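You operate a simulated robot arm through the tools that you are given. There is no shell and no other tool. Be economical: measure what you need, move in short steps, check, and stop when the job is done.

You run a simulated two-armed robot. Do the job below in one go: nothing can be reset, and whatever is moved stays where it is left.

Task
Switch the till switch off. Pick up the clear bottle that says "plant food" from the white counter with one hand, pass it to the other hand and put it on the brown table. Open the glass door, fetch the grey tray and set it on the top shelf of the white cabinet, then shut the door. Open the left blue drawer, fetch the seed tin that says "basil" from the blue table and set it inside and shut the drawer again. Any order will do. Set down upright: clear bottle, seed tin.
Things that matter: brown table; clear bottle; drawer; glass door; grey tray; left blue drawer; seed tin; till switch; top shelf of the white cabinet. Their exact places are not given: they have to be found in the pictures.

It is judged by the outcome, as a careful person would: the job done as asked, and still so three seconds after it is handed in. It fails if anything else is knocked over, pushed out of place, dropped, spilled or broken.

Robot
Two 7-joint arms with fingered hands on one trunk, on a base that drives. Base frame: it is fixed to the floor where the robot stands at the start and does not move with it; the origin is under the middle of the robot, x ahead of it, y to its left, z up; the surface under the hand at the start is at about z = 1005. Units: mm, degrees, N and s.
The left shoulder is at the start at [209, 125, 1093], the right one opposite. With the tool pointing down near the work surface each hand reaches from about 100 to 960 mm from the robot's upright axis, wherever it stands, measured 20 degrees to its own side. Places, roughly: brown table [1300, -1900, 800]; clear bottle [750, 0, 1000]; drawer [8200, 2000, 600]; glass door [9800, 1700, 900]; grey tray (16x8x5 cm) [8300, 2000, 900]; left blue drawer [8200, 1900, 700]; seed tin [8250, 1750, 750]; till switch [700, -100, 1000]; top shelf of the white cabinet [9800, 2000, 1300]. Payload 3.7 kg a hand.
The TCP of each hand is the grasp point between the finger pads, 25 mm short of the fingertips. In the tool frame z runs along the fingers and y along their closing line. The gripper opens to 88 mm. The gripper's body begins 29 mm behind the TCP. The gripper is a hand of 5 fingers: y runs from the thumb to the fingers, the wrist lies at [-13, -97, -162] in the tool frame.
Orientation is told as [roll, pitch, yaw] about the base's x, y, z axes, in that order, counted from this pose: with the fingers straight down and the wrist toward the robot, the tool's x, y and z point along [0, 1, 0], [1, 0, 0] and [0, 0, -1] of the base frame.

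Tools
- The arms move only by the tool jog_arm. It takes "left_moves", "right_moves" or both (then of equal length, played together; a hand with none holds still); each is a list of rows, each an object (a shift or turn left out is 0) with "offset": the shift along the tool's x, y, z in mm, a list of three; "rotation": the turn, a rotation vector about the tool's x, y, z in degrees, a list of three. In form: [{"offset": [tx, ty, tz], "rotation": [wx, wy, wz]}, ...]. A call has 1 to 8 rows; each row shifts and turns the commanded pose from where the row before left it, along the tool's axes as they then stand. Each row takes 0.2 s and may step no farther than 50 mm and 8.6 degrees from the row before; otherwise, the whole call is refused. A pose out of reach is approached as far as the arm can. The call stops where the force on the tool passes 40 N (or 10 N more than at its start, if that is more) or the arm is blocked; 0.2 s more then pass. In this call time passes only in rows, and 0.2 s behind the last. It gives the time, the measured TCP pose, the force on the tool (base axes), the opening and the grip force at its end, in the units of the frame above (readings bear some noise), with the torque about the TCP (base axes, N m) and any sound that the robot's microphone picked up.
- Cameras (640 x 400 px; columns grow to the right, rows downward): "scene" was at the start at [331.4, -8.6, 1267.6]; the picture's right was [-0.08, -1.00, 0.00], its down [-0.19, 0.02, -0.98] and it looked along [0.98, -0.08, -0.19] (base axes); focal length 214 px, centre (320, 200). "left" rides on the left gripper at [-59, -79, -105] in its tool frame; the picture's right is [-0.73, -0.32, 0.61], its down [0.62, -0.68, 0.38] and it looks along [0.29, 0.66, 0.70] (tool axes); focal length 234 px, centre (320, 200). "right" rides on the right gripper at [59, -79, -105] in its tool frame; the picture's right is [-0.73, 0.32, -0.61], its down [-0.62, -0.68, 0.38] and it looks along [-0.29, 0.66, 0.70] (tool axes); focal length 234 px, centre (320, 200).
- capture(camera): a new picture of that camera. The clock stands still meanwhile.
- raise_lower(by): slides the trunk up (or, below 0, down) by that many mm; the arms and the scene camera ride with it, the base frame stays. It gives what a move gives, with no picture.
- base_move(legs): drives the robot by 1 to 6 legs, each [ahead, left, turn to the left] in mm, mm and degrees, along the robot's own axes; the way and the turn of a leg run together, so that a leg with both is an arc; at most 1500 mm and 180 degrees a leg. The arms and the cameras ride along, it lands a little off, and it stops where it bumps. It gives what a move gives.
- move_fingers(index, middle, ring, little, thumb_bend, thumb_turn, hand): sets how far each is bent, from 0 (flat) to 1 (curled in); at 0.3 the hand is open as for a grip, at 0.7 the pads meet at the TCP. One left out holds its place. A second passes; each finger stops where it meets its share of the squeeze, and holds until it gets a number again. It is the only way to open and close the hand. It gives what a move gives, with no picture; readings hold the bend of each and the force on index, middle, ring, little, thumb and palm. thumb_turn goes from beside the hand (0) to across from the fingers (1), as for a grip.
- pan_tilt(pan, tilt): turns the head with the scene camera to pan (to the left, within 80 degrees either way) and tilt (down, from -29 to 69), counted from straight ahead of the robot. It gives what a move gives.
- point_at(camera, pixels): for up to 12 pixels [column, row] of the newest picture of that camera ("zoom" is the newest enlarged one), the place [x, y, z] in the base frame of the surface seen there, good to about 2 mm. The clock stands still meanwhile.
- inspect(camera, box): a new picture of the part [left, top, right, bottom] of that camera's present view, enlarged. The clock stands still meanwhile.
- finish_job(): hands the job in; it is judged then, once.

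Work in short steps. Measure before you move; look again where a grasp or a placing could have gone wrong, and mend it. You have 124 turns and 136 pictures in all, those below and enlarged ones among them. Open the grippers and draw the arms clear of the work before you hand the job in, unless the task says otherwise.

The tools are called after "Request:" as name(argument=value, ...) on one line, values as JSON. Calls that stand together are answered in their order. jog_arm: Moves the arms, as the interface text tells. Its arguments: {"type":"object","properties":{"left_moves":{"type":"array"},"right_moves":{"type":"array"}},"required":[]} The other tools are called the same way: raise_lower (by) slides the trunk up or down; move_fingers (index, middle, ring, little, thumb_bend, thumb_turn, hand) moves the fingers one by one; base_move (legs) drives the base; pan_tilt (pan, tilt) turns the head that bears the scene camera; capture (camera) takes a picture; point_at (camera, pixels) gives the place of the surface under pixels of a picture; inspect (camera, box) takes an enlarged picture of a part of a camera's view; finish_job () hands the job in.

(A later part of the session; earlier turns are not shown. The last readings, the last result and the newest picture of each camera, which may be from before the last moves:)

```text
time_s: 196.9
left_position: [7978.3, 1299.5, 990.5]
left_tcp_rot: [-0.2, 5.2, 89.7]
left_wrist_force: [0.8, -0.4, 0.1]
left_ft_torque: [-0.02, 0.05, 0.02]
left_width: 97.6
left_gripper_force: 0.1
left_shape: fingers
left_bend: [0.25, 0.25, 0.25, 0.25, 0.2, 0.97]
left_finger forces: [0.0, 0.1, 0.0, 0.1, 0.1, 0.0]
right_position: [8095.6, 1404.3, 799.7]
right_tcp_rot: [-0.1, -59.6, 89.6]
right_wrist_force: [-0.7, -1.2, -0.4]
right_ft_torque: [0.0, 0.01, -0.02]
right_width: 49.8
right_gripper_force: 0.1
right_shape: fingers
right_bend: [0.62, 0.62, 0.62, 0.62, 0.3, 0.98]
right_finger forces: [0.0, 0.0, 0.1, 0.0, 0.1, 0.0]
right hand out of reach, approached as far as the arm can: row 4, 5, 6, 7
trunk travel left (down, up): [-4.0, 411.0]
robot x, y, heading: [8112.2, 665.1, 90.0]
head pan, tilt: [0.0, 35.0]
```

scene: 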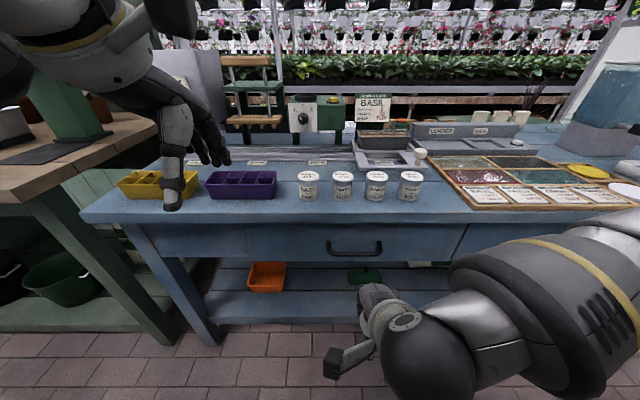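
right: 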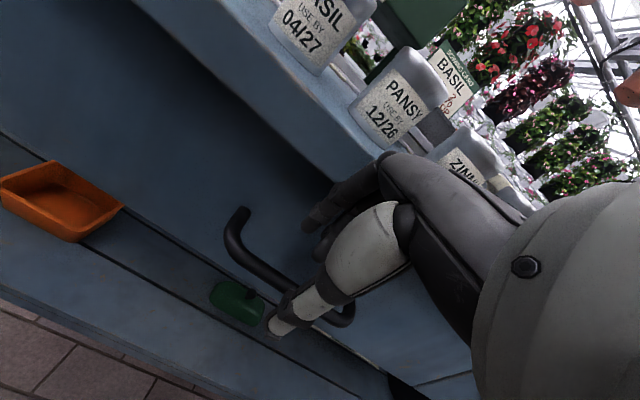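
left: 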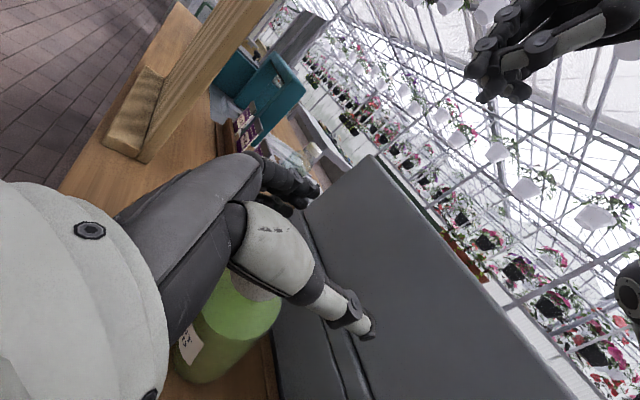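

Tilt of 60° is reached. I move to just in front of the bar: about [8184,1609,728].

Request:
jog_arm(right_moves=[{"offset": [-17, 8, 42]}, {"offset": [-17, 8, 42]}, {"offset": [-17, 8, 42]}, {"offset": [-17, 9, 42]}, {"offset": [-18, 9, 42]}])

Request:
capture(camera="right")

Request:
inspect(camera="scene", box=[270, 140, 450, 270])

```text
time_s: 198.1
left_position: [7978.8, 1300.4, 990.3]
left_tcp_rot: [-0.1, 5.1, 89.7]
left_wrist_force: [0.0, 0.8, -0.4]
left_ft_torque: [0.0, -0.01, 0.0]
left_width: 97.8
left_gripper_force: 0.0
left_shape: fingers
left_bend: [0.25, 0.25, 0.25, 0.25, 0.2, 0.97]
left_finger forces: [0.0, 0.0, 0.0, 0.1, 0.0, 0.1]
right_position: [8052.1, 1560.5, 821.0]
right_tcp_rot: [-0.1, -58.9, 88.9]
right_wrist_force: [-0.1, -0.5, -0.5]
right_ft_torque: [-0.01, 0.02, 0.04]
right_width: 49.9
right_gripper_force: 0.0
right_shape: fingers
right_bend: [0.62, 0.62, 0.62, 0.62, 0.3, 0.98]
right_finger forces: [0.0, 0.1, 0.0, 0.0, 0.0, 0.1]
right hand out of reach, approached as far as the arm can: row 1, 2, 3, 4, 5
trunk travel left (down, up): [-4.0, 411.0]
robot x, y, heading: [8112.1, 667.1, 90.2]
head pan, tilt: [0.0, 35.0]
```

```text
44 pictures are left
```

right: 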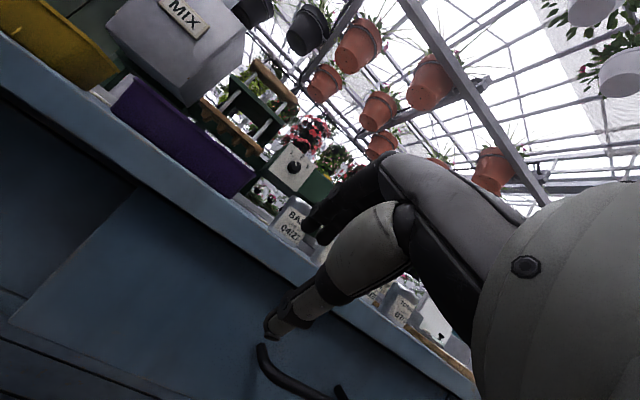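

```text
3.08 times, centred on (360, 205) of scene
```

zoom: 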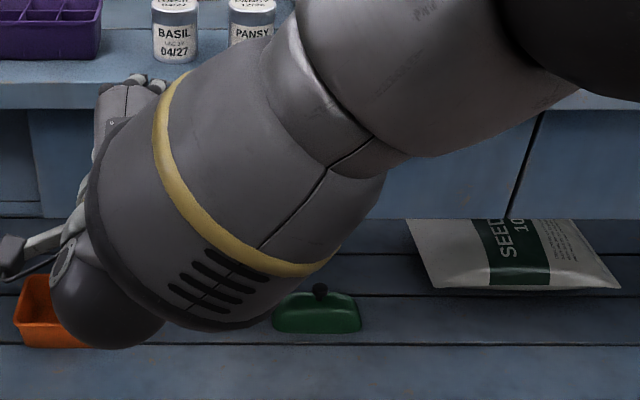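

The steep tilt drags the hand sideways. Better: 20° tilt again with straighter fingers (bend ~0.4) slipped behind the bar. I go back to 20°, set the fingers, and advance the base 100 mm.

Request:
jog_arm(right_moves=[{"offset": [-10, -25, -40]}, {"offset": [-15, -25, -40]}, {"offset": [-20, 0, 0], "rotation": [8, 0, 0]}, {"offset": [-20, 0, 0], "rotation": [8, 0, 0]}, {"offset": [-20, 0, 0], "rotation": [8, 0, 0]}, {"offset": [-20, 0, 0], "rotation": [8, 0, 0]}, {"offset": [-20, 0, 0], "rotation": [7, 0, 0]}])

Request:
move_fingers(hand="right", index=0.42, middle=0.42, ring=0.42, little=0.42, thumb_bend=0.2)

Request:
base_move(legs=[[100, 0, 0]])

```text
time_s: 199.7
left_position: [7979.1, 1299.2, 990.4]
left_tcp_rot: [-0.1, 5.2, 89.6]
left_wrist_force: [0.9, 0.4, 0.2]
left_ft_torque: [0.03, 0.03, 0.01]
left_width: 97.6
left_gripper_force: 0.1
left_shape: fingers
left_bend: [0.25, 0.25, 0.25, 0.25, 0.2, 0.97]
left_finger forces: [0.1, 0.1, 0.0, 0.0, 0.1, 0.0]
right_position: [8176.6, 1460.1, 822.9]
right_tcp_rot: [0.0, -20.5, 89.8]
right_wrist_force: [-0.3, 0.7, 0.0]
right_ft_torque: [0.01, 0.01, 0.02]
right_width: 50.1
right_gripper_force: 0.1
right_shape: fingers
right_bend: [0.62, 0.62, 0.62, 0.62, 0.3, 0.98]
right_finger forces: [0.0, 0.0, 0.1, 0.0, 0.1, 0.1]
trunk travel left (down, up): [-4.0, 411.0]
robot x, y, heading: [8111.3, 666.4, 90.5]
head pan, tilt: [0.0, 35.0]
```

```text
time_s: 200.7
left_position: [7976.8, 1300.0, 990.0]
left_tcp_rot: [-0.1, 5.2, 89.7]
left_wrist_force: [0.5, 0.6, -0.3]
left_ft_torque: [0.0, 0.0, 0.0]
left_width: 97.6
left_gripper_force: 0.1
left_shape: fingers
left_bend: [0.25, 0.25, 0.25, 0.25, 0.2, 0.97]
left_finger forces: [0.0, 0.0, 0.0, 0.0, 0.1, 0.0]
right_position: [8176.2, 1459.7, 822.4]
right_tcp_rot: [-0.1, -20.6, 89.9]
right_wrist_force: [-0.4, 0.0, -0.5]
right_ft_torque: [-0.01, 0.01, 0.01]
right_width: 78.6
right_gripper_force: 0.1
right_shape: fingers
right_bend: [0.42, 0.42, 0.42, 0.42, 0.2, 0.97]
right_finger forces: [0.1, 0.0, 0.1, 0.0, 0.1, 0.1]
trunk travel left (down, up): [-4.0, 411.0]
robot x, y, heading: [8111.7, 666.2, 90.3]
head pan, tilt: [0.0, 35.0]
```

```text
time_s: 201.8
left_position: [7977.3, 1399.2, 990.3]
left_tcp_rot: [0.0, 5.2, 89.6]
left_wrist_force: [0.0, -1.3, 0.3]
left_ft_torque: [0.01, -0.02, 0.0]
left_width: 97.9
left_gripper_force: 0.0
left_shape: fingers
left_bend: [0.25, 0.25, 0.25, 0.25, 0.2, 0.97]
left_finger forces: [0.0, 0.0, 0.1, 0.1, 0.0, 0.0]
right_position: [8175.2, 1559.1, 821.9]
right_tcp_rot: [-0.1, -20.6, 89.9]
right_wrist_force: [-1.6, -0.2, -0.1]
right_ft_torque: [0.0, -0.03, -0.03]
right_width: 78.8
right_gripper_force: 0.0
right_shape: fingers
right_bend: [0.42, 0.42, 0.42, 0.42, 0.2, 0.97]
right_finger forces: [0.0, 0.0, 0.0, 0.0, 0.0, 0.1]
trunk travel left (down, up): [-4.0, 411.0]
robot x, y, heading: [8111.9, 765.5, 90.2]
head pan, tilt: [0.0, 35.0]
```

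Good. I lower to z≈752, add a little tilt, and look at the finger position relative to the bar.

Request:
jog_arm(right_moves=[{"offset": [-4, -12, 33]}, {"offset": [-4, -12, 33]}, {"rotation": [-8, 0, 0]}])

Request:
capture(camera="right")

```text
time_s: 202.6
left_position: [7973.9, 1396.1, 992.2]
left_tcp_rot: [-0.2, 4.9, 89.8]
left_wrist_force: [-0.2, 0.2, 0.5]
left_ft_torque: [0.02, -0.04, -0.01]
left_width: 97.3
left_gripper_force: 0.1
left_shape: fingers
left_bend: [0.25, 0.25, 0.25, 0.25, 0.2, 0.97]
left_finger forces: [0.0, 0.1, 0.0, 0.0, 0.0, 0.0]
right_position: [8179.9, 1557.3, 752.2]
right_tcp_rot: [-0.3, -28.9, 90.1]
right_wrist_force: [-0.9, -0.1, 0.6]
right_ft_torque: [0.0, -0.01, 0.0]
right_width: 78.9
right_gripper_force: 0.0
right_shape: fingers
right_bend: [0.42, 0.42, 0.42, 0.42, 0.2, 0.97]
right_finger forces: [0.0, 0.0, 0.0, 0.0, 0.0, 0.0]
trunk travel left (down, up): [-4.0, 411.0]
robot x, y, heading: [8113.1, 762.6, 90.3]
head pan, tilt: [0.0, 35.0]
```

```text
42 pictures are left
```

right: 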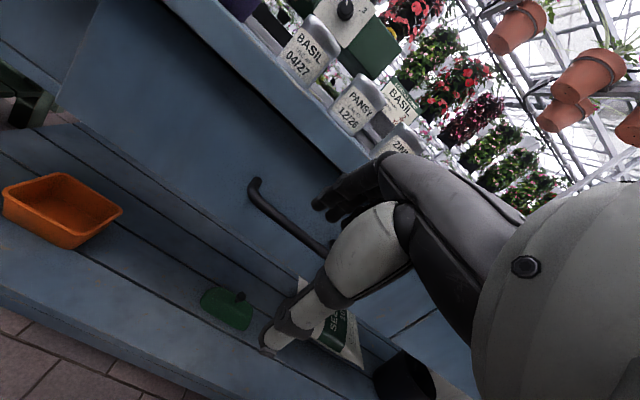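

I measure the fingertips at (318,205) and (325,212) and the bar.

Request:
inspect(camera="right", box=[240, 140, 400, 260])

Request:
point_at(camera="right", pixels=[[317, 204], [322, 203], [328, 216], [340, 195], [360, 180], [255, 185], [270, 207], [300, 235], [325, 252], [372, 165]])

```text
3.33 times, centred on (320, 200) of right
```

zoom: 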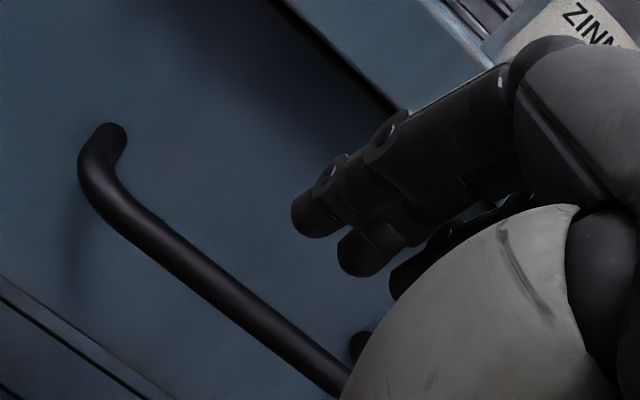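

```text
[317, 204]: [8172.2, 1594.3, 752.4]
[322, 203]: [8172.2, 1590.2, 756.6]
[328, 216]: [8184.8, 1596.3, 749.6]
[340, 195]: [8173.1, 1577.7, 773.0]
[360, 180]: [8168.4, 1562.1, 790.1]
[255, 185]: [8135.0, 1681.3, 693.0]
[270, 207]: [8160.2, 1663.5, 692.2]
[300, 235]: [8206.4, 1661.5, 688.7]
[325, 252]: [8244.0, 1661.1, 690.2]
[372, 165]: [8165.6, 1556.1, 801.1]
```

Fingertips are at about [8172–8222,1597,748], bar at y≈1667, z≈690. I go over the bar (tips to y≈1689, z≈712), then drop behind it.

Request:
jog_arm(right_moves=[{"offset": [0, 21, 25]}, {"offset": [0, 21, 25]}, {"offset": [0, 20, 25]}])

Request:
inspect(camera="right", box=[240, 140, 400, 260])

```text
time_s: 203.4
left_position: [7977.9, 1399.8, 990.9]
left_tcp_rot: [0.0, 5.2, 89.7]
left_wrist_force: [-0.8, 0.1, 0.8]
left_ft_torque: [0.02, -0.01, -0.01]
left_width: 97.7
left_gripper_force: 0.0
left_shape: fingers
left_bend: [0.25, 0.25, 0.25, 0.25, 0.2, 0.97]
left_finger forces: [0.0, 0.0, 0.0, 0.0, 0.1, 0.0]
right_position: [8185.0, 1649.1, 716.4]
right_tcp_rot: [0.0, -28.5, 90.0]
right_wrist_force: [0.4, -0.2, -0.5]
right_ft_torque: [-0.02, -0.02, 0.0]
right_width: 78.9
right_gripper_force: 0.1
right_shape: fingers
right_bend: [0.42, 0.42, 0.42, 0.42, 0.2, 0.97]
right_finger forces: [0.1, 0.1, 0.0, 0.0, 0.1, 0.0]
trunk travel left (down, up): [-4.0, 411.0]
robot x, y, heading: [8114.5, 766.1, 90.2]
head pan, tilt: [0.0, 35.0]
```

```text
3.33 times, centred on (320, 200) of right
```

zoom: 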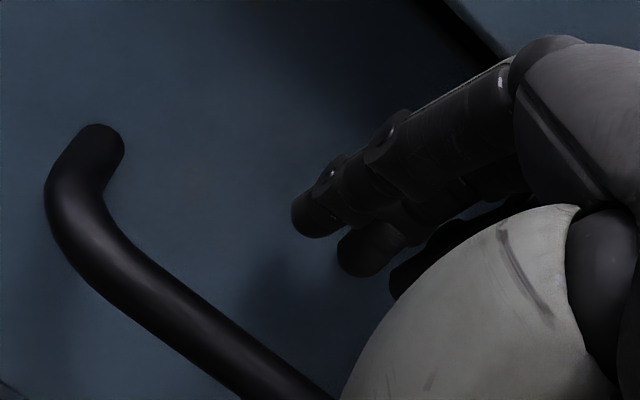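

No contact; I drop behind the bar.

Request:
jog_arm(right_moves=[{"offset": [0, -8, 17]}, {"offset": [0, -8, 18]}, {"offset": [0, -3, 6]}])

Request:
move_fingers(hand="right", index=0.6, middle=0.6, ring=0.6, little=0.6)

Request:
inspect(camera="right", box=[240, 140, 400, 260])

```text
time_s: 204.2
left_position: [7976.8, 1398.0, 990.7]
left_tcp_rot: [0.0, 5.1, 89.7]
left_wrist_force: [0.4, -0.4, -0.5]
left_ft_torque: [0.06, 0.0, 0.01]
left_width: 97.8
left_gripper_force: 0.1
left_shape: fingers
left_bend: [0.25, 0.25, 0.25, 0.25, 0.2, 0.97]
left_finger forces: [0.0, 0.0, 0.0, 0.1, 0.0, 0.0]
right_position: [8169.3, 1649.3, 679.4]
right_tcp_rot: [-0.3, -28.1, 89.6]
right_wrist_force: [1.0, -0.1, -0.4]
right_ft_torque: [-0.02, 0.02, -0.02]
right_width: 78.8
right_gripper_force: 0.0
right_shape: fingers
right_bend: [0.42, 0.42, 0.42, 0.42, 0.2, 0.97]
right_finger forces: [0.0, 0.0, 0.0, 0.0, 0.0, 0.1]
right hand out of reach, approached as far as the arm can: row 2, 3
trunk travel left (down, up): [-4.0, 411.0]
robot x, y, heading: [8111.1, 768.6, 90.1]
head pan, tilt: [0.0, 35.0]
```

```text
time_s: 205.2
left_position: [7977.9, 1397.8, 990.4]
left_tcp_rot: [-0.1, 5.2, 89.7]
left_wrist_force: [0.5, 0.0, -0.1]
left_ft_torque: [-0.05, -0.02, 0.02]
left_width: 97.7
left_gripper_force: 0.1
left_shape: fingers
left_bend: [0.25, 0.25, 0.25, 0.25, 0.2, 0.97]
left_finger forces: [0.0, 0.0, 0.0, 0.0, 0.0, 0.0]
right_position: [8169.2, 1649.8, 680.4]
right_tcp_rot: [-0.3, -28.2, 89.6]
right_wrist_force: [0.1, -0.4, -0.4]
right_ft_torque: [-0.01, -0.03, -0.03]
right_width: 59.3
right_gripper_force: 0.1
right_shape: fingers
right_bend: [0.6, 0.6, 0.6, 0.6, 0.2, 0.97]
right_finger forces: [0.1, 0.0, 0.0, 0.0, 0.0, 0.0]
trunk travel left (down, up): [-4.0, 411.0]
robot x, y, heading: [8113.8, 761.9, 90.0]
head pan, tilt: [0.0, 35.0]
```

```text
3.33 times, centred on (320, 200) of right
```

zoom: 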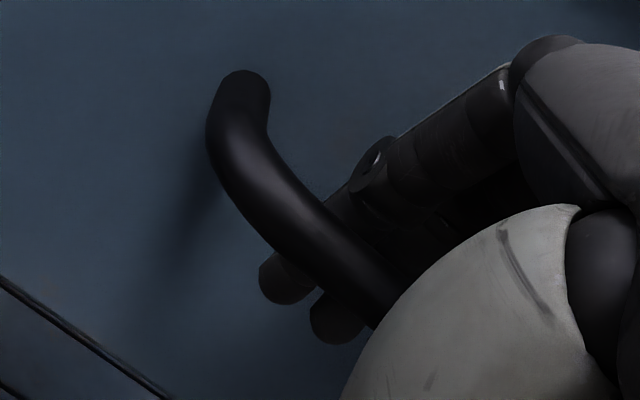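

The fingers are hooked behind the bar. I pull by driving back.

Request:
base_move(legs=[[-170, 0, 0]])

Request:
capture(camera="scene")

```text
time_s: 206.7
left_position: [7976.7, 1224.0, 991.0]
left_tcp_rot: [0.1, 5.1, 89.9]
left_wrist_force: [0.1, 0.6, 0.0]
left_ft_torque: [0.0, 0.01, -0.01]
left_width: 97.7
left_gripper_force: 0.1
left_shape: fingers
left_bend: [0.25, 0.25, 0.25, 0.25, 0.2, 0.97]
left_finger forces: [0.0, 0.1, 0.1, 0.0, 0.0, 0.0]
right_position: [8167.8, 1475.5, 680.4]
right_tcp_rot: [-0.4, -28.2, 89.8]
right_wrist_force: [0.1, 0.0, 0.4]
right_ft_torque: [0.0, 0.0, 0.02]
right_width: 59.5
right_gripper_force: 0.1
right_shape: fingers
right_bend: [0.6, 0.6, 0.6, 0.6, 0.2, 0.97]
right_finger forces: [0.1, 0.1, 0.0, 0.0, 0.1, 0.1]
trunk travel left (down, up): [-4.0, 411.0]
robot x, y, heading: [8113.8, 591.4, 90.4]
head pan, tilt: [0.0, 35.0]
```

```text
38 pictures are left
```

scene: 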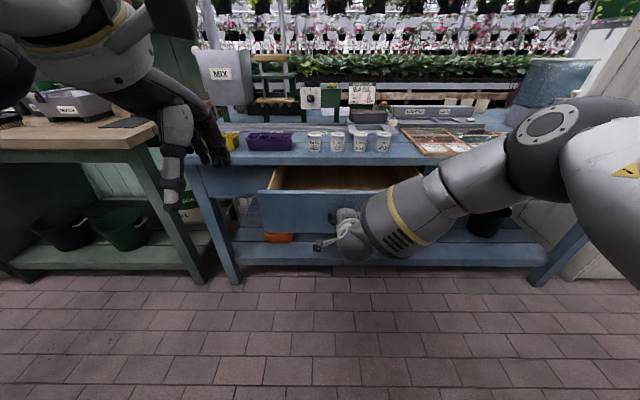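

The drawer is open. I straighten the right fingers, lift the hand clear, and measure the drawer.

Request:
move_fingers(hand="right", index=0.35, middle=0.35, ring=0.35, little=0.35)

Request:
jog_arm(right_moves=[{"offset": [0, 8, -18]}, {"offset": [0, 18, -35]}, {"offset": [0, 10, -40]}, {"offset": [-10, 0, -45]}, {"offset": [-20, -10, -40]}, {"offset": [-20, -10, -40]}, {"offset": [-20, -10, -40]}])

Request:
inspect(camera="scene", box=[230, 110, 450, 260])

Request:
point_at(camera="zoom", pixels=[[247, 65], [247, 80], [247, 120], [180, 170], [250, 170], [150, 240], [250, 240], [450, 180], [400, 240], [120, 160], [510, 240]])

```text
time_s: 207.7
left_position: [7975.8, 1223.4, 990.3]
left_tcp_rot: [0.1, 5.2, 89.9]
left_wrist_force: [0.3, -0.2, 0.0]
left_ft_torque: [0.01, 0.0, 0.02]
left_width: 97.8
left_gripper_force: 0.1
left_shape: fingers
left_bend: [0.25, 0.25, 0.25, 0.25, 0.2, 0.97]
left_finger forces: [0.1, 0.1, 0.0, 0.0, 0.0, 0.0]
right_position: [8167.6, 1476.0, 680.7]
right_tcp_rot: [-0.2, -28.2, 89.8]
right_wrist_force: [0.2, -1.1, 0.1]
right_ft_torque: [-0.01, 0.0, 0.02]
right_width: 86.3
right_gripper_force: 0.1
right_shape: fingers
right_bend: [0.35, 0.35, 0.35, 0.35, 0.2, 0.97]
right_finger forces: [0.0, 0.0, 0.1, 0.0, 0.0, 0.0]
trunk travel left (down, up): [-4.0, 411.0]
robot x, y, heading: [8112.1, 593.9, 90.6]
head pan, tilt: [0.0, 35.0]
```

```text
time_s: 209.3
left_position: [7976.4, 1224.9, 990.5]
left_tcp_rot: [0.0, 5.0, 89.9]
left_wrist_force: [-0.8, 0.3, -0.8]
left_ft_torque: [-0.03, -0.02, 0.02]
left_width: 97.9
left_gripper_force: 0.2
left_shape: fingers
left_bend: [0.25, 0.25, 0.25, 0.25, 0.2, 0.97]
left_finger forces: [0.0, 0.0, 0.1, 0.0, 0.0, 0.1]
right_position: [8237.5, 1358.1, 913.3]
right_tcp_rot: [-0.3, -28.3, 89.8]
right_wrist_force: [0.8, 0.2, 0.3]
right_ft_torque: [0.02, 0.0, 0.0]
right_width: 86.1
right_gripper_force: 0.2
right_shape: fingers
right_bend: [0.35, 0.35, 0.35, 0.35, 0.2, 0.97]
right_finger forces: [0.0, 0.0, 0.0, 0.0, 0.0, 0.0]
trunk travel left (down, up): [-4.0, 411.0]
robot x, y, heading: [8111.1, 595.0, 90.3]
head pan, tilt: [0.0, 35.0]
```

```text
2.67 times, centred on (340, 185) of scene
```

zoom: 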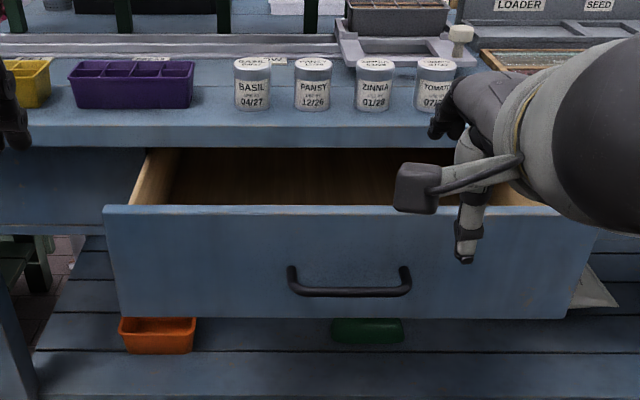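

```text
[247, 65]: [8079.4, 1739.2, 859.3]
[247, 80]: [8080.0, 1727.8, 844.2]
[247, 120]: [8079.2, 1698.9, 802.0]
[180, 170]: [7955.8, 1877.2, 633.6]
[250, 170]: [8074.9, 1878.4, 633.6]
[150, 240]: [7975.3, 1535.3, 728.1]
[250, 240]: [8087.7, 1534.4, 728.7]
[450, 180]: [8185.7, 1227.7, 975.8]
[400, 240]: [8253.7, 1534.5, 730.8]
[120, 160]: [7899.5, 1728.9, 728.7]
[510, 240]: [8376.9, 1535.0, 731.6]
```

Drawer open by 170 mm, its front at y≈1535. I drive forward 230 mm and bring the left hand above the basil tin.

Request:
base_move(legs=[[230, 0, 0]])

Request:
move_fingers(hand="left", index=0.3, middle=0.3, ring=0.3, little=0.0, thumb_bend=0.3)

Request:
jog_arm(left_moves=[{"rotation": [-5.1, 0, 0]}, {"offset": [-15, 40, 0]}, {"offset": [-15, 42, 0]}, {"offset": [-16, 42, 0]}, {"offset": [-16, 42, 0]}, {"offset": [-16, 42, 0]}, {"offset": [-16, 42, 0]}, {"offset": [-16, 42, 0]}])

Request:
capture(camera="left")

```text
time_s: 211.0
left_position: [7973.0, 1456.6, 990.9]
left_tcp_rot: [0.0, 5.2, 89.8]
left_wrist_force: [0.8, -0.6, -0.4]
left_ft_torque: [-0.03, -0.02, -0.01]
left_width: 97.6
left_gripper_force: 0.0
left_shape: fingers
left_bend: [0.25, 0.25, 0.25, 0.25, 0.2, 0.97]
left_finger forces: [0.0, 0.0, 0.0, 0.0, 0.0, 0.0]
right_position: [8235.3, 1591.3, 912.6]
right_tcp_rot: [-0.2, -28.2, 89.8]
right_wrist_force: [0.5, -0.3, -0.8]
right_ft_torque: [0.01, -0.01, -0.02]
right_width: 86.4
right_gripper_force: 0.0
right_shape: fingers
right_bend: [0.35, 0.35, 0.35, 0.35, 0.2, 0.97]
right_finger forces: [0.0, 0.0, 0.0, 0.0, 0.0, 0.0]
trunk travel left (down, up): [-4.0, 411.0]
robot x, y, heading: [8110.3, 826.5, 90.3]
head pan, tilt: [0.0, 35.0]
```

```text
time_s: 212.0
left_position: [7973.2, 1456.4, 990.7]
left_tcp_rot: [-0.1, 5.2, 90.0]
left_wrist_force: [0.0, 0.1, -0.2]
left_ft_torque: [0.0, 0.0, -0.04]
left_width: 85.4
left_gripper_force: 0.0
left_shape: fingers
left_bend: [0.3, 0.3, 0.3, 0.0, 0.3, 0.97]
left_finger forces: [0.0, 0.0, 0.1, 0.1, 0.1, 0.0]
right_position: [8234.6, 1589.9, 912.9]
right_tcp_rot: [-0.3, -28.2, 89.7]
right_wrist_force: [0.5, 0.5, -0.3]
right_ft_torque: [-0.03, 0.02, -0.01]
right_width: 86.2
right_gripper_force: 0.1
right_shape: fingers
right_bend: [0.35, 0.35, 0.35, 0.35, 0.2, 0.97]
right_finger forces: [0.0, 0.0, 0.0, 0.1, 0.1, 0.0]
trunk travel left (down, up): [-4.0, 411.0]
robot x, y, heading: [8107.4, 822.9, 90.6]
head pan, tilt: [0.0, 35.0]
```

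```text
time_s: 213.8
left_position: [8090.9, 1747.4, 994.5]
left_tcp_rot: [0.1, 0.0, 89.7]
left_wrist_force: [-0.1, -0.1, -0.9]
left_ft_torque: [-0.01, 0.0, -0.04]
left_width: 85.1
left_gripper_force: 0.1
left_shape: fingers
left_bend: [0.3, 0.3, 0.3, 0.0, 0.3, 0.97]
left_finger forces: [0.1, 0.0, 0.0, 0.0, 0.0, 0.1]
right_position: [8235.3, 1590.5, 913.9]
right_tcp_rot: [-0.4, -28.3, 89.8]
right_wrist_force: [0.2, 0.4, 0.5]
right_ft_torque: [0.01, -0.01, 0.0]
right_width: 86.1
right_gripper_force: 0.0
right_shape: fingers
right_bend: [0.35, 0.35, 0.35, 0.35, 0.2, 0.97]
right_finger forces: [0.1, 0.1, 0.0, 0.0, 0.0, 0.1]
trunk travel left (down, up): [-4.0, 411.0]
robot x, y, heading: [8107.9, 822.9, 90.3]
head pan, tilt: [0.0, 35.0]
```

```text
36 pictures are left
```

left: 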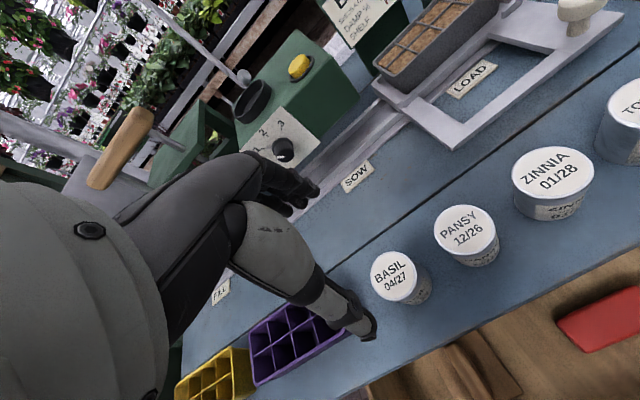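

I measure the basil lid, the pansy lid and the purple tray.

Request:
point_at(camera="left", pixels=[[394, 276], [374, 278], [412, 272], [396, 254], [392, 298], [467, 235], [447, 240], [340, 330], [310, 310], [420, 40], [392, 66]])

```text
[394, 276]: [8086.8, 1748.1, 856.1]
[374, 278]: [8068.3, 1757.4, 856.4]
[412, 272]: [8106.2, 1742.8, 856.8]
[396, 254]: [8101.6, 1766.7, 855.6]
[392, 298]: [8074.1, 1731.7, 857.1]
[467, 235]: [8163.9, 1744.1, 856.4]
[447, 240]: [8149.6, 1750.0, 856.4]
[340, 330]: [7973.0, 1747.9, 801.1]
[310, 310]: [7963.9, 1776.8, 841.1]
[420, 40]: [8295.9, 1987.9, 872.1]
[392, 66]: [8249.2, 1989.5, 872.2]
```

Tin centre [8087,1749], radius ~22. I centre and descend to z≈838, then close.

Request:
jog_arm(left_moves=[{"offset": [7, 2, 40]}, {"offset": [0, 0, 45]}, {"offset": [0, 0, 40]}, {"offset": [0, 0, 31]}])

Request:
move_fingers(hand="left", index=0.7, middle=0.7, ring=0.3, thumb_bend=0.7)

Request:
capture(camera="left")

```text
time_s: 214.8
left_position: [8080.9, 1749.8, 835.0]
left_tcp_rot: [-0.1, 0.0, 89.9]
left_wrist_force: [0.5, -0.6, -0.5]
left_ft_torque: [-0.01, 0.04, 0.0]
left_width: 85.0
left_gripper_force: 0.1
left_shape: fingers
left_bend: [0.3, 0.3, 0.3, 0.0, 0.3, 0.97]
left_finger forces: [0.0, 0.0, 0.0, 0.0, 0.0, 0.0]
right_position: [8234.8, 1592.2, 913.0]
right_tcp_rot: [-0.3, -28.2, 89.8]
right_wrist_force: [-0.4, 0.1, -0.7]
right_ft_torque: [0.02, 0.02, -0.02]
right_width: 85.9
right_gripper_force: 0.1
right_shape: fingers
right_bend: [0.35, 0.35, 0.35, 0.35, 0.2, 0.97]
right_finger forces: [0.0, 0.0, 0.1, 0.0, 0.1, 0.0]
trunk travel left (down, up): [-4.0, 411.0]
robot x, y, heading: [8107.6, 821.6, 90.3]
head pan, tilt: [0.0, 35.0]
```

```text
time_s: 215.8
left_position: [8079.2, 1751.1, 834.5]
left_tcp_rot: [0.0, 0.0, 89.8]
left_wrist_force: [-0.3, 0.8, 1.1]
left_ft_torque: [0.04, 0.01, -0.01]
left_width: 41.2
left_gripper_force: 18.2
left_shape: fingers
left_bend: [0.48, 0.57, 0.3, 0.0, 0.55, 1.0]
left_finger forces: [11.4, 6.2, 0.0, 0.0, 18.6, 0.1]
right_position: [8234.1, 1590.8, 913.2]
right_tcp_rot: [-0.3, -28.3, 89.7]
right_wrist_force: [0.0, 0.0, 0.1]
right_ft_torque: [-0.03, -0.02, -0.01]
right_width: 85.9
right_gripper_force: 0.2
right_shape: fingers
right_bend: [0.35, 0.35, 0.35, 0.35, 0.2, 0.97]
right_finger forces: [0.1, 0.1, 0.0, 0.1, 0.0, 0.1]
trunk travel left (down, up): [-4.0, 411.0]
robot x, y, heading: [8104.0, 820.1, 90.6]
head pan, tilt: [0.0, 35.0]
```

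```text
35 pictures are left
```

left: 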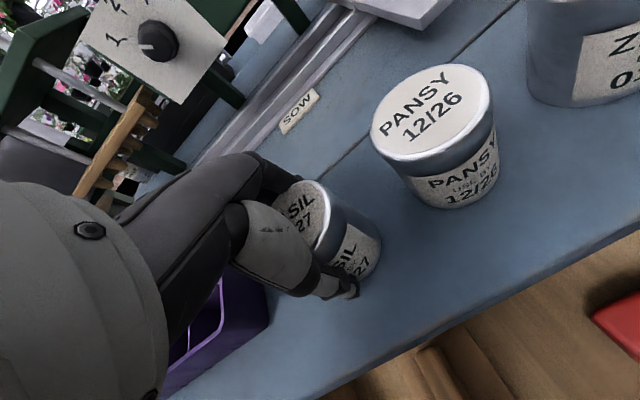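

Firm grip. I lift 80 mm, move back over the drawer and look inside.

Request:
jog_arm(left_moves=[{"offset": [0, 0, -20]}, {"offset": [0, 0, -40]}, {"offset": [0, 0, -20]}, {"offset": [0, -45, 0]}, {"offset": [0, -45, 0]}, {"offset": [0, -45, 0]}])

Request:
capture(camera="left")

Request:
capture(camera="scene")

```text
time_s: 217.2
left_position: [8075.7, 1613.3, 913.7]
left_tcp_rot: [0.1, 0.2, 90.0]
left_wrist_force: [0.7, -0.1, -0.3]
left_ft_torque: [0.05, 0.04, 0.0]
left_width: 40.6
left_gripper_force: 17.2
left_shape: fingers
left_bend: [0.48, 0.58, 0.3, 0.0, 0.56, 1.0]
left_finger forces: [11.1, 5.2, 0.1, 0.0, 17.3, 0.0]
right_position: [8234.1, 1591.1, 913.6]
right_tcp_rot: [-0.3, -28.3, 89.8]
right_wrist_force: [0.1, 0.2, 0.0]
right_ft_torque: [0.02, -0.02, 0.0]
right_width: 86.3
right_gripper_force: 0.0
right_shape: fingers
right_bend: [0.35, 0.35, 0.35, 0.35, 0.2, 0.97]
right_finger forces: [0.0, 0.0, 0.0, 0.0, 0.1, 0.0]
trunk travel left (down, up): [-4.0, 411.0]
robot x, y, heading: [8111.9, 824.2, 90.1]
head pan, tilt: [0.0, 35.0]
```

```text
34 pictures are left
```

left: 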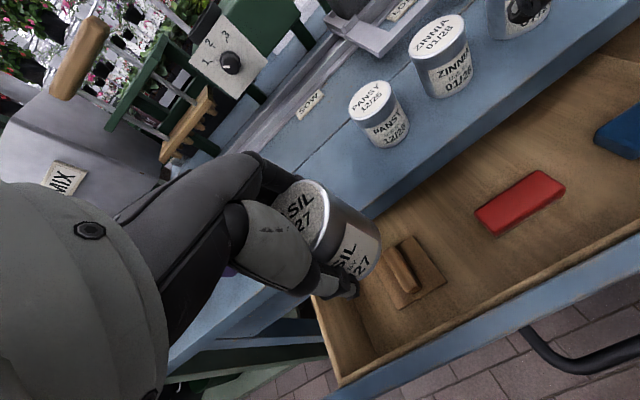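

```text
33 pictures are left
```

scene: 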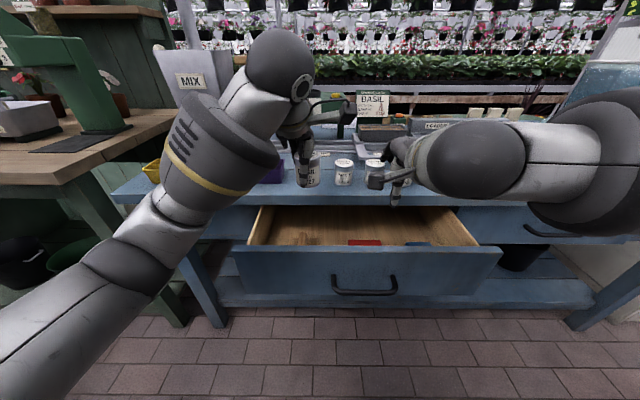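

The drawer holds a wooden tamper, a red block and a blue thing. I measure floor and items.

Request:
point_at(camera="left", pixels=[[400, 255], [440, 290], [403, 275], [395, 300], [440, 245], [470, 255], [480, 215], [515, 235], [565, 185], [445, 215], [450, 305], [340, 340]])

```text
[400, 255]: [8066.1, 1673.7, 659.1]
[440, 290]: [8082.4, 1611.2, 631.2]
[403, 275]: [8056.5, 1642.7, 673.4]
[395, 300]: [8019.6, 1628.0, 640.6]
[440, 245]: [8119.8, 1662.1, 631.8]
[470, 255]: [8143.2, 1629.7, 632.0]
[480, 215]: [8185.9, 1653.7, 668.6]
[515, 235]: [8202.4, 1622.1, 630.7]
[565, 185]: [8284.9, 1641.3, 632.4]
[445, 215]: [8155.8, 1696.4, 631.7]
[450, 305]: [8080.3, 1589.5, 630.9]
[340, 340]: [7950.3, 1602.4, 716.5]
```

Floor z≈631; the gap at x≈8131, y≈1607 is free. I curl the little finger, move the right hand away, and lower the tin into the gap.

Request:
move_fingers(hand="left", little=1)

Request:
jog_arm(right_moves=[{"offset": [-25, -28, -14]}, {"offset": [-25, -28, -14]}, {"offset": [-25, -28, -14]}, {"offset": [-25, -28, -14]}])

Request:
jog_arm(left_moves=[{"offset": [-24, -3, 0]}, {"offset": [-24, -3, 0]}, {"offset": [0, 0, 45]}, {"offset": [0, 0, 45]}, {"offset": [0, 0, 45]}, {"offset": [0, 0, 45]}, {"offset": [0, 0, 45]}, {"offset": [0, 0, 12]}])

Request:
capture(camera="left")

```text
time_s: 218.2
left_position: [8075.0, 1615.0, 913.7]
left_tcp_rot: [-0.1, 0.2, 90.0]
left_wrist_force: [-0.3, -0.6, -0.4]
left_ft_torque: [0.0, -0.03, -0.02]
left_width: 40.4
left_gripper_force: 17.2
left_shape: fingers
left_bend: [0.48, 0.58, 0.3, 1.0, 0.56, 1.0]
left_finger forces: [11.1, 5.2, 0.0, 0.0, 17.3, 0.1]
right_position: [8235.2, 1591.1, 912.6]
right_tcp_rot: [-0.3, -28.2, 89.8]
right_wrist_force: [0.6, 1.5, -0.2]
right_ft_torque: [0.03, -0.01, 0.01]
right_width: 85.9
right_gripper_force: 0.0
right_shape: fingers
right_bend: [0.35, 0.35, 0.35, 0.35, 0.2, 0.97]
right_finger forces: [0.1, 0.0, 0.0, 0.1, 0.0, 0.0]
trunk travel left (down, up): [-4.0, 411.0]
robot x, y, heading: [8111.5, 820.9, 90.4]
head pan, tilt: [0.0, 35.0]
```

```text
time_s: 219.2
left_position: [8076.8, 1615.0, 914.8]
left_tcp_rot: [0.0, 0.0, 89.9]
left_wrist_force: [0.3, 0.4, 0.0]
left_ft_torque: [0.0, 0.01, 0.01]
left_width: 40.7
left_gripper_force: 16.7
left_shape: fingers
left_bend: [0.48, 0.58, 0.3, 1.0, 0.56, 1.0]
left_finger forces: [11.3, 5.2, 0.1, 0.1, 17.3, 0.1]
right_position: [8344.0, 1515.0, 920.3]
right_tcp_rot: [-0.4, -28.2, 89.9]
right_wrist_force: [0.3, 0.3, 0.0]
right_ft_torque: [0.0, 0.0, 0.03]
right_width: 86.3
right_gripper_force: 0.1
right_shape: fingers
right_bend: [0.35, 0.35, 0.35, 0.35, 0.2, 0.97]
right_finger forces: [0.0, 0.0, 0.0, 0.0, 0.0, 0.1]
right hand out of reach, approached as far as the arm can: row 3, 4
trunk travel left (down, up): [-4.0, 411.0]
robot x, y, heading: [8113.9, 825.3, 90.2]
head pan, tilt: [0.0, 35.0]
```

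```text
time_s: 221.1
left_position: [8127.4, 1612.2, 691.4]
left_tcp_rot: [-0.7, -1.5, 89.9]
left_wrist_force: [-2.3, 2.8, 24.4]
left_ft_torque: [-2.01, 0.22, -0.21]
left_width: 40.5
left_gripper_force: 16.6
left_shape: fingers
left_bend: [0.48, 0.58, 0.3, 1.0, 0.56, 1.0]
left_finger forces: [10.8, 5.4, 0.0, 0.1, 16.9, 0.0]
right_position: [8343.1, 1515.0, 920.9]
right_tcp_rot: [-0.3, -28.3, 90.0]
right_wrist_force: [0.3, 0.5, -0.5]
right_ft_torque: [-0.01, -0.01, -0.02]
right_width: 86.3
right_gripper_force: 0.0
right_shape: fingers
right_bend: [0.35, 0.35, 0.35, 0.35, 0.2, 0.97]
right_finger forces: [0.0, 0.0, 0.0, 0.0, 0.1, 0.0]
trunk travel left (down, up): [-4.0, 411.0]
robot x, y, heading: [8108.2, 827.1, 90.5]
head pan, tilt: [0.0, 35.0]
stopped in row 8 (left hand): the force on the tool passed its limit at 45 N (the readings are from after the stop); the commanded pose is now the measured one
```

```text
32 pictures are left
```

left: 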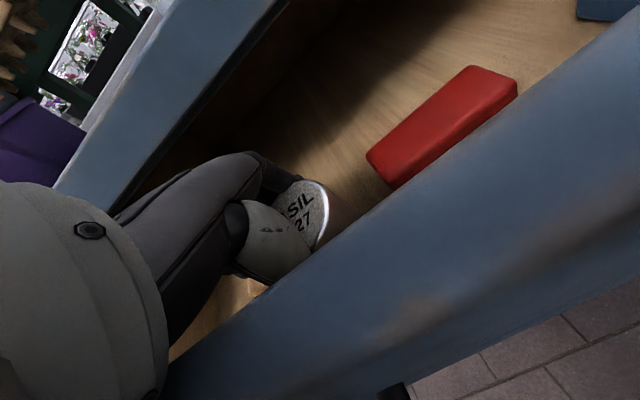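

The hand's heel touches the drawer front's top edge (24 mm too high). I lift a bit, tip the heel up ~13° and go lower.

Request:
jog_arm(left_moves=[{"offset": [0, 0, -15]}, {"rotation": [7, 0, 0]}, {"rotation": [7, 0, 0]}, {"offset": [0, 12, 10]}, {"offset": [0, 4, 12]}, {"offset": [0, 1, 5]}, {"offset": [0, 1, 4]}])

Request:
capture(camera="left")

```text
time_s: 222.7
left_position: [8128.2, 1622.0, 670.6]
left_tcp_rot: [-0.6, 12.7, 89.7]
left_wrist_force: [-2.5, -2.0, 17.9]
left_ft_torque: [0.2, 0.0, 0.04]
left_width: 40.5
left_gripper_force: 17.9
left_shape: fingers
left_bend: [0.48, 0.58, 0.3, 1.0, 0.56, 1.0]
left_finger forces: [8.9, 6.7, 0.0, 0.0, 20.6, 0.0]
right_position: [8341.9, 1516.4, 922.5]
right_tcp_rot: [-0.3, -28.5, 89.9]
right_wrist_force: [0.1, 0.1, -0.4]
right_ft_torque: [-0.03, 0.02, -0.02]
right_width: 86.2
right_gripper_force: 0.0
right_shape: fingers
right_bend: [0.35, 0.35, 0.35, 0.35, 0.2, 0.97]
right_finger forces: [0.0, 0.0, 0.0, 0.0, 0.0, 0.1]
trunk travel left (down, up): [-4.0, 411.0]
robot x, y, heading: [8107.1, 823.7, 90.4]
head pan, tilt: [0.0, 35.0]
```

```text
31 pictures are left
```

left: 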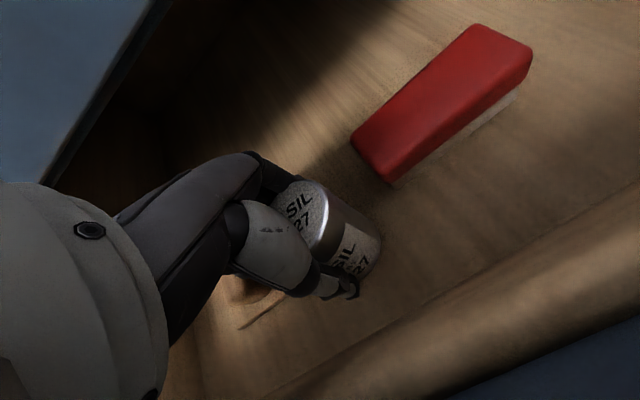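

The tin's edge rests on the drawer floor. I open the fingers so that it settles, then withdraw upward and check.

Request:
move_fingers(hand="left", index=0.38, middle=0.38, thumb_bend=0.42)

Request:
jog_arm(left_moves=[{"offset": [0, 0, -20]}, {"offset": [0, 0, -40]}, {"offset": [0, 0, -45]}, {"offset": [0, 0, -45]}, {"offset": [10, -20, -40]}, {"offset": [30, -30, -20]}])

Request:
capture(camera="left")

```text
time_s: 223.7
left_position: [8129.6, 1620.6, 667.2]
left_tcp_rot: [-0.5, 12.9, 89.7]
left_wrist_force: [1.7, 0.7, 13.3]
left_ft_torque: [0.45, 0.03, -0.05]
left_width: 65.1
left_gripper_force: 6.9
left_shape: fingers
left_bend: [0.37, 0.41, 0.3, 1.0, 0.42, 0.99]
left_finger forces: [3.0, 10.8, 0.0, 0.0, 0.1, 0.1]
right_position: [8341.9, 1515.6, 921.3]
right_tcp_rot: [-0.4, -28.3, 89.9]
right_wrist_force: [0.7, -0.5, 0.0]
right_ft_torque: [-0.03, -0.01, -0.02]
right_width: 86.4
right_gripper_force: 0.0
right_shape: fingers
right_bend: [0.35, 0.35, 0.35, 0.35, 0.2, 0.97]
right_finger forces: [0.0, 0.0, 0.0, 0.0, 0.0, 0.0]
trunk travel left (down, up): [-4.0, 411.0]
robot x, y, heading: [8107.9, 824.8, 90.5]
head pan, tilt: [0.0, 35.0]
```

```text
time_s: 224.5
left_position: [8130.6, 1634.4, 748.2]
left_tcp_rot: [0.0, 15.3, 89.7]
left_wrist_force: [0.2, -18.9, -3.1]
left_ft_torque: [0.22, -0.05, 0.27]
left_width: 63.6
left_gripper_force: 9.6
left_shape: fingers
left_bend: [0.38, 0.43, 0.32, 1.0, 0.42, 0.99]
left_finger forces: [0.0, 14.4, 5.0, 0.1, 0.1, 0.0]
right_position: [8342.6, 1514.5, 921.0]
right_tcp_rot: [-0.5, -28.2, 90.0]
right_wrist_force: [0.3, 0.4, -0.1]
right_ft_torque: [-0.03, 0.04, 0.01]
right_width: 86.2
right_gripper_force: 0.0
right_shape: fingers
right_bend: [0.35, 0.35, 0.35, 0.35, 0.2, 0.97]
right_finger forces: [0.0, 0.0, 0.1, 0.0, 0.1, 0.0]
trunk travel left (down, up): [-4.0, 411.0]
robot x, y, heading: [8110.4, 822.4, 90.3]
head pan, tilt: [0.0, 35.0]
stopped in row 3 (left hand): the force on the tool passed its limit at 52 N (the readings are from after the stop); the commanded pose is now the measured one
```

```text
30 pictures are left
```

left: 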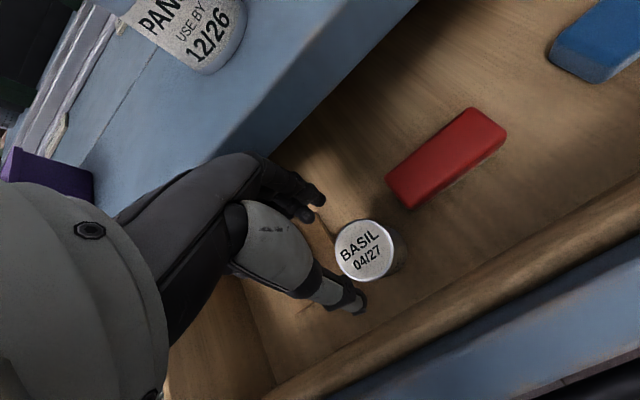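

The tin stands upright in the drawer. I pull the left hand back and up from the lip, level it, and make a fist.

Request:
jog_arm(left_moves=[{"offset": [0, -29, 8]}, {"offset": [0, -12, -43]}, {"offset": [0, -12, -43]}, {"offset": [0, -12, -43]}, {"offset": [0, -12, -43]}, {"rotation": [-7.5, 0, 0]}, {"rotation": [-7.5, 0, 0]}])

Request:
move_fingers(hand="left", index=1, middle=1, ring=1, little=1, thumb_bend=0.6)

Request:
jog_arm(left_moves=[{"offset": [-20, -42, 0]}, {"offset": [-20, -42, 0]}, {"offset": [-20, -42, 0]}, {"offset": [0, -17, 40]}, {"offset": [0, -17, 40]}, {"offset": [0, -17, 40]}, {"offset": [0, -17, 40]}, {"offset": [0, -10, 40]}])

Request:
inspect(camera="scene", box=[200, 150, 500, 320])

```text
time_s: 226.1
left_position: [8141.4, 1662.8, 897.5]
left_tcp_rot: [0.0, 0.0, 89.7]
left_wrist_force: [-1.3, -0.3, -1.0]
left_ft_torque: [0.02, 0.03, 0.01]
left_width: 63.2
left_gripper_force: 0.1
left_shape: fingers
left_bend: [0.38, 0.38, 0.3, 1.0, 0.42, 0.99]
left_finger forces: [0.0, 0.0, 0.0, 0.0, 0.0, 0.1]
left hand out of reach, approached as far as the arm can: row 3, 4, 5
right_position: [8342.3, 1516.8, 920.9]
right_tcp_rot: [-0.3, -28.3, 89.8]
right_wrist_force: [-0.9, -0.1, -0.9]
right_ft_torque: [0.01, -0.02, 0.01]
right_width: 86.1
right_gripper_force: 0.1
right_shape: fingers
right_bend: [0.35, 0.35, 0.35, 0.35, 0.2, 0.97]
right_finger forces: [0.0, 0.0, 0.0, 0.0, 0.0, 0.1]
trunk travel left (down, up): [-4.0, 411.0]
robot x, y, heading: [8112.2, 822.7, 90.3]
head pan, tilt: [0.0, 35.0]
```

```text
time_s: 227.1
left_position: [8141.5, 1663.1, 895.8]
left_tcp_rot: [-0.1, 0.1, 89.8]
left_wrist_force: [-0.2, -0.1, 0.3]
left_ft_torque: [-0.01, 0.01, 0.01]
left_width: 39.8
left_gripper_force: 0.1
left_shape: fingers
left_bend: [1.0, 1.0, 1.0, 1.0, 0.6, 1.0]
left_finger forces: [0.0, 0.1, 0.0, 0.0, 0.1, 0.0]
right_position: [8342.7, 1516.1, 919.6]
right_tcp_rot: [-0.3, -28.2, 89.8]
right_wrist_force: [-0.9, -0.2, -0.3]
right_ft_torque: [-0.01, 0.03, 0.02]
right_width: 86.1
right_gripper_force: 0.0
right_shape: fingers
right_bend: [0.35, 0.35, 0.35, 0.35, 0.2, 0.97]
right_finger forces: [0.1, 0.1, 0.0, 0.0, 0.0, 0.0]
trunk travel left (down, up): [-4.0, 411.0]
robot x, y, heading: [8104.4, 827.8, 90.5]
head pan, tilt: [0.0, 35.0]
```

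```text
time_s: 228.5
left_position: [8208.8, 1530.0, 756.7]
left_tcp_rot: [-0.9, -1.9, 89.9]
left_wrist_force: [-1.7, -1.0, 8.7]
left_ft_torque: [0.06, 0.11, 0.02]
left_width: 40.1
left_gripper_force: 4.4
left_shape: fingers
left_bend: [1.0, 1.0, 1.0, 1.0, 0.6, 1.0]
left_finger forces: [0.1, 8.8, 0.0, 0.0, 0.0, 0.0]
left hand out of reach, approached as far as the arm can: row 2, 3
right_position: [8343.5, 1516.6, 919.4]
right_tcp_rot: [-0.3, -28.1, 89.9]
right_wrist_force: [-0.5, 0.5, -0.3]
right_ft_torque: [0.03, 0.0, 0.02]
right_width: 86.3
right_gripper_force: 0.1
right_shape: fingers
right_bend: [0.35, 0.35, 0.35, 0.35, 0.2, 0.97]
right_finger forces: [0.0, 0.1, 0.0, 0.1, 0.1, 0.0]
trunk travel left (down, up): [-4.0, 411.0]
robot x, y, heading: [8113.3, 825.2, 90.6]
head pan, tilt: [0.0, 35.0]
stopped in row 7 (left hand): the force on the tool passed its limit at 55 N (the readings are from after the stop); the commanded pose is now the measured one
```

```text
2.13 times, centred on (350, 235) of scene
```

zoom: 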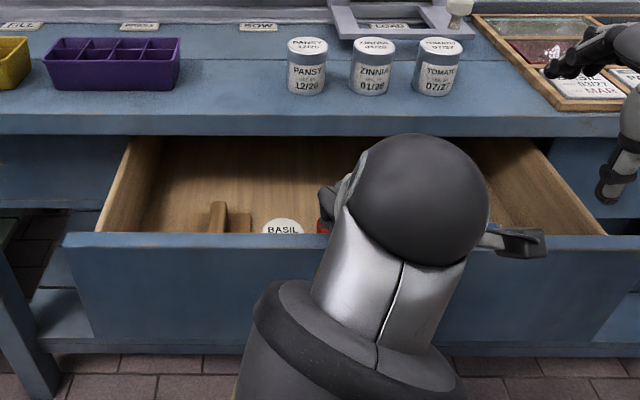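

The fist came down on the front's edge. I lift it, back the base 150 mm, lower it in front, then push by driving forward.

Request:
jog_arm(left_moves=[{"offset": [0, 0, -25]}, {"offset": [0, 0, -30]}])

Request:
base_move(legs=[[-150, 0, 0]])

Request:
jog_arm(left_moves=[{"offset": [0, 0, 40]}, {"offset": [0, 0, 40]}])

Request:
base_move(legs=[[250, 0, 0]])

Request:
capture(camera="scene")

```text
time_s: 229.1
left_position: [8206.8, 1527.3, 812.3]
left_tcp_rot: [-0.8, -1.8, 89.8]
left_wrist_force: [-0.6, 0.5, 0.1]
left_ft_torque: [-0.03, -0.02, -0.01]
left_width: 40.1
left_gripper_force: 0.0
left_shape: fingers
left_bend: [1.0, 1.0, 1.0, 1.0, 0.6, 1.0]
left_finger forces: [0.0, 0.0, 0.0, 0.0, 0.0, 0.0]
right_position: [8341.8, 1514.9, 920.4]
right_tcp_rot: [-0.3, -28.3, 89.9]
right_wrist_force: [0.1, 0.5, -0.1]
right_ft_torque: [0.01, -0.02, 0.02]
right_width: 86.1
right_gripper_force: 0.0
right_shape: fingers
right_bend: [0.35, 0.35, 0.35, 0.35, 0.2, 0.97]
right_finger forces: [0.1, 0.0, 0.1, 0.0, 0.0, 0.0]
trunk travel left (down, up): [-4.0, 411.0]
robot x, y, heading: [8113.6, 821.9, 90.3]
head pan, tilt: [0.0, 35.0]
```

```text
time_s: 230.5
left_position: [8209.2, 1379.7, 813.6]
left_tcp_rot: [-0.7, -1.8, 89.6]
left_wrist_force: [-0.1, -0.3, 0.9]
left_ft_torque: [0.01, 0.0, 0.05]
left_width: 40.2
left_gripper_force: 0.0
left_shape: fingers
left_bend: [1.0, 1.0, 1.0, 1.0, 0.6, 1.0]
left_finger forces: [0.0, 0.0, 0.0, 0.0, 0.0, 0.1]
right_position: [8345.5, 1367.2, 919.0]
right_tcp_rot: [-0.3, -28.2, 89.7]
right_wrist_force: [0.3, 0.5, 0.5]
right_ft_torque: [-0.02, 0.01, -0.01]
right_width: 86.4
right_gripper_force: 0.1
right_shape: fingers
right_bend: [0.35, 0.35, 0.35, 0.35, 0.2, 0.97]
right_finger forces: [0.1, 0.0, 0.0, 0.1, 0.0, 0.1]
trunk travel left (down, up): [-4.0, 411.0]
robot x, y, heading: [8109.5, 677.8, 90.2]
head pan, tilt: [0.0, 35.0]
```

```text
time_s: 231.1
left_position: [8208.7, 1382.8, 733.1]
left_tcp_rot: [-0.8, -1.8, 89.7]
left_wrist_force: [-0.2, -0.2, 0.7]
left_ft_torque: [-0.02, -0.02, 0.0]
left_width: 40.0
left_gripper_force: 0.0
left_shape: fingers
left_bend: [1.0, 1.0, 1.0, 1.0, 0.6, 1.0]
left_finger forces: [0.0, 0.1, 0.0, 0.0, 0.0, 0.0]
right_position: [8346.8, 1368.0, 919.7]
right_tcp_rot: [-0.3, -28.1, 89.7]
right_wrist_force: [-0.7, 0.2, -0.2]
right_ft_torque: [0.02, -0.01, 0.02]
right_width: 86.4
right_gripper_force: 0.0
right_shape: fingers
right_bend: [0.35, 0.35, 0.35, 0.35, 0.2, 0.97]
right_finger forces: [0.0, 0.0, 0.0, 0.0, 0.1, 0.0]
trunk travel left (down, up): [-4.0, 411.0]
robot x, y, heading: [8113.9, 676.9, 90.3]
head pan, tilt: [0.0, 35.0]
```

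```text
time_s: 232.8
left_position: [8212.0, 1622.7, 733.4]
left_tcp_rot: [-0.8, -1.7, 89.5]
left_wrist_force: [0.0, 0.6, -0.2]
left_ft_torque: [-0.03, -0.01, 0.01]
left_width: 40.1
left_gripper_force: 0.0
left_shape: fingers
left_bend: [1.0, 1.0, 1.0, 1.0, 0.6, 1.0]
left_finger forces: [0.1, 0.0, 0.0, 0.1, 0.0, 0.0]
right_position: [8347.3, 1608.0, 919.2]
right_tcp_rot: [-0.4, -28.2, 89.5]
right_wrist_force: [-0.2, 0.3, 0.3]
right_ft_torque: [-0.03, 0.02, -0.02]
right_width: 86.5
right_gripper_force: 0.0
right_shape: fingers
right_bend: [0.35, 0.35, 0.35, 0.35, 0.2, 0.97]
right_finger forces: [0.0, 0.0, 0.0, 0.0, 0.0, 0.0]
trunk travel left (down, up): [-4.0, 411.0]
robot x, y, heading: [8107.6, 916.2, 89.9]
head pan, tilt: [0.0, 35.0]
```

```text
28 pictures are left
```

scene: 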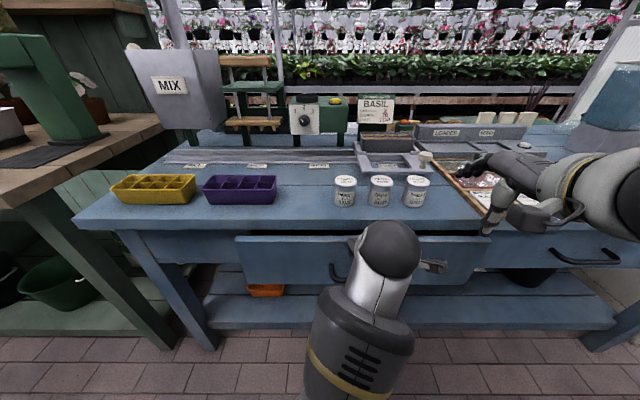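

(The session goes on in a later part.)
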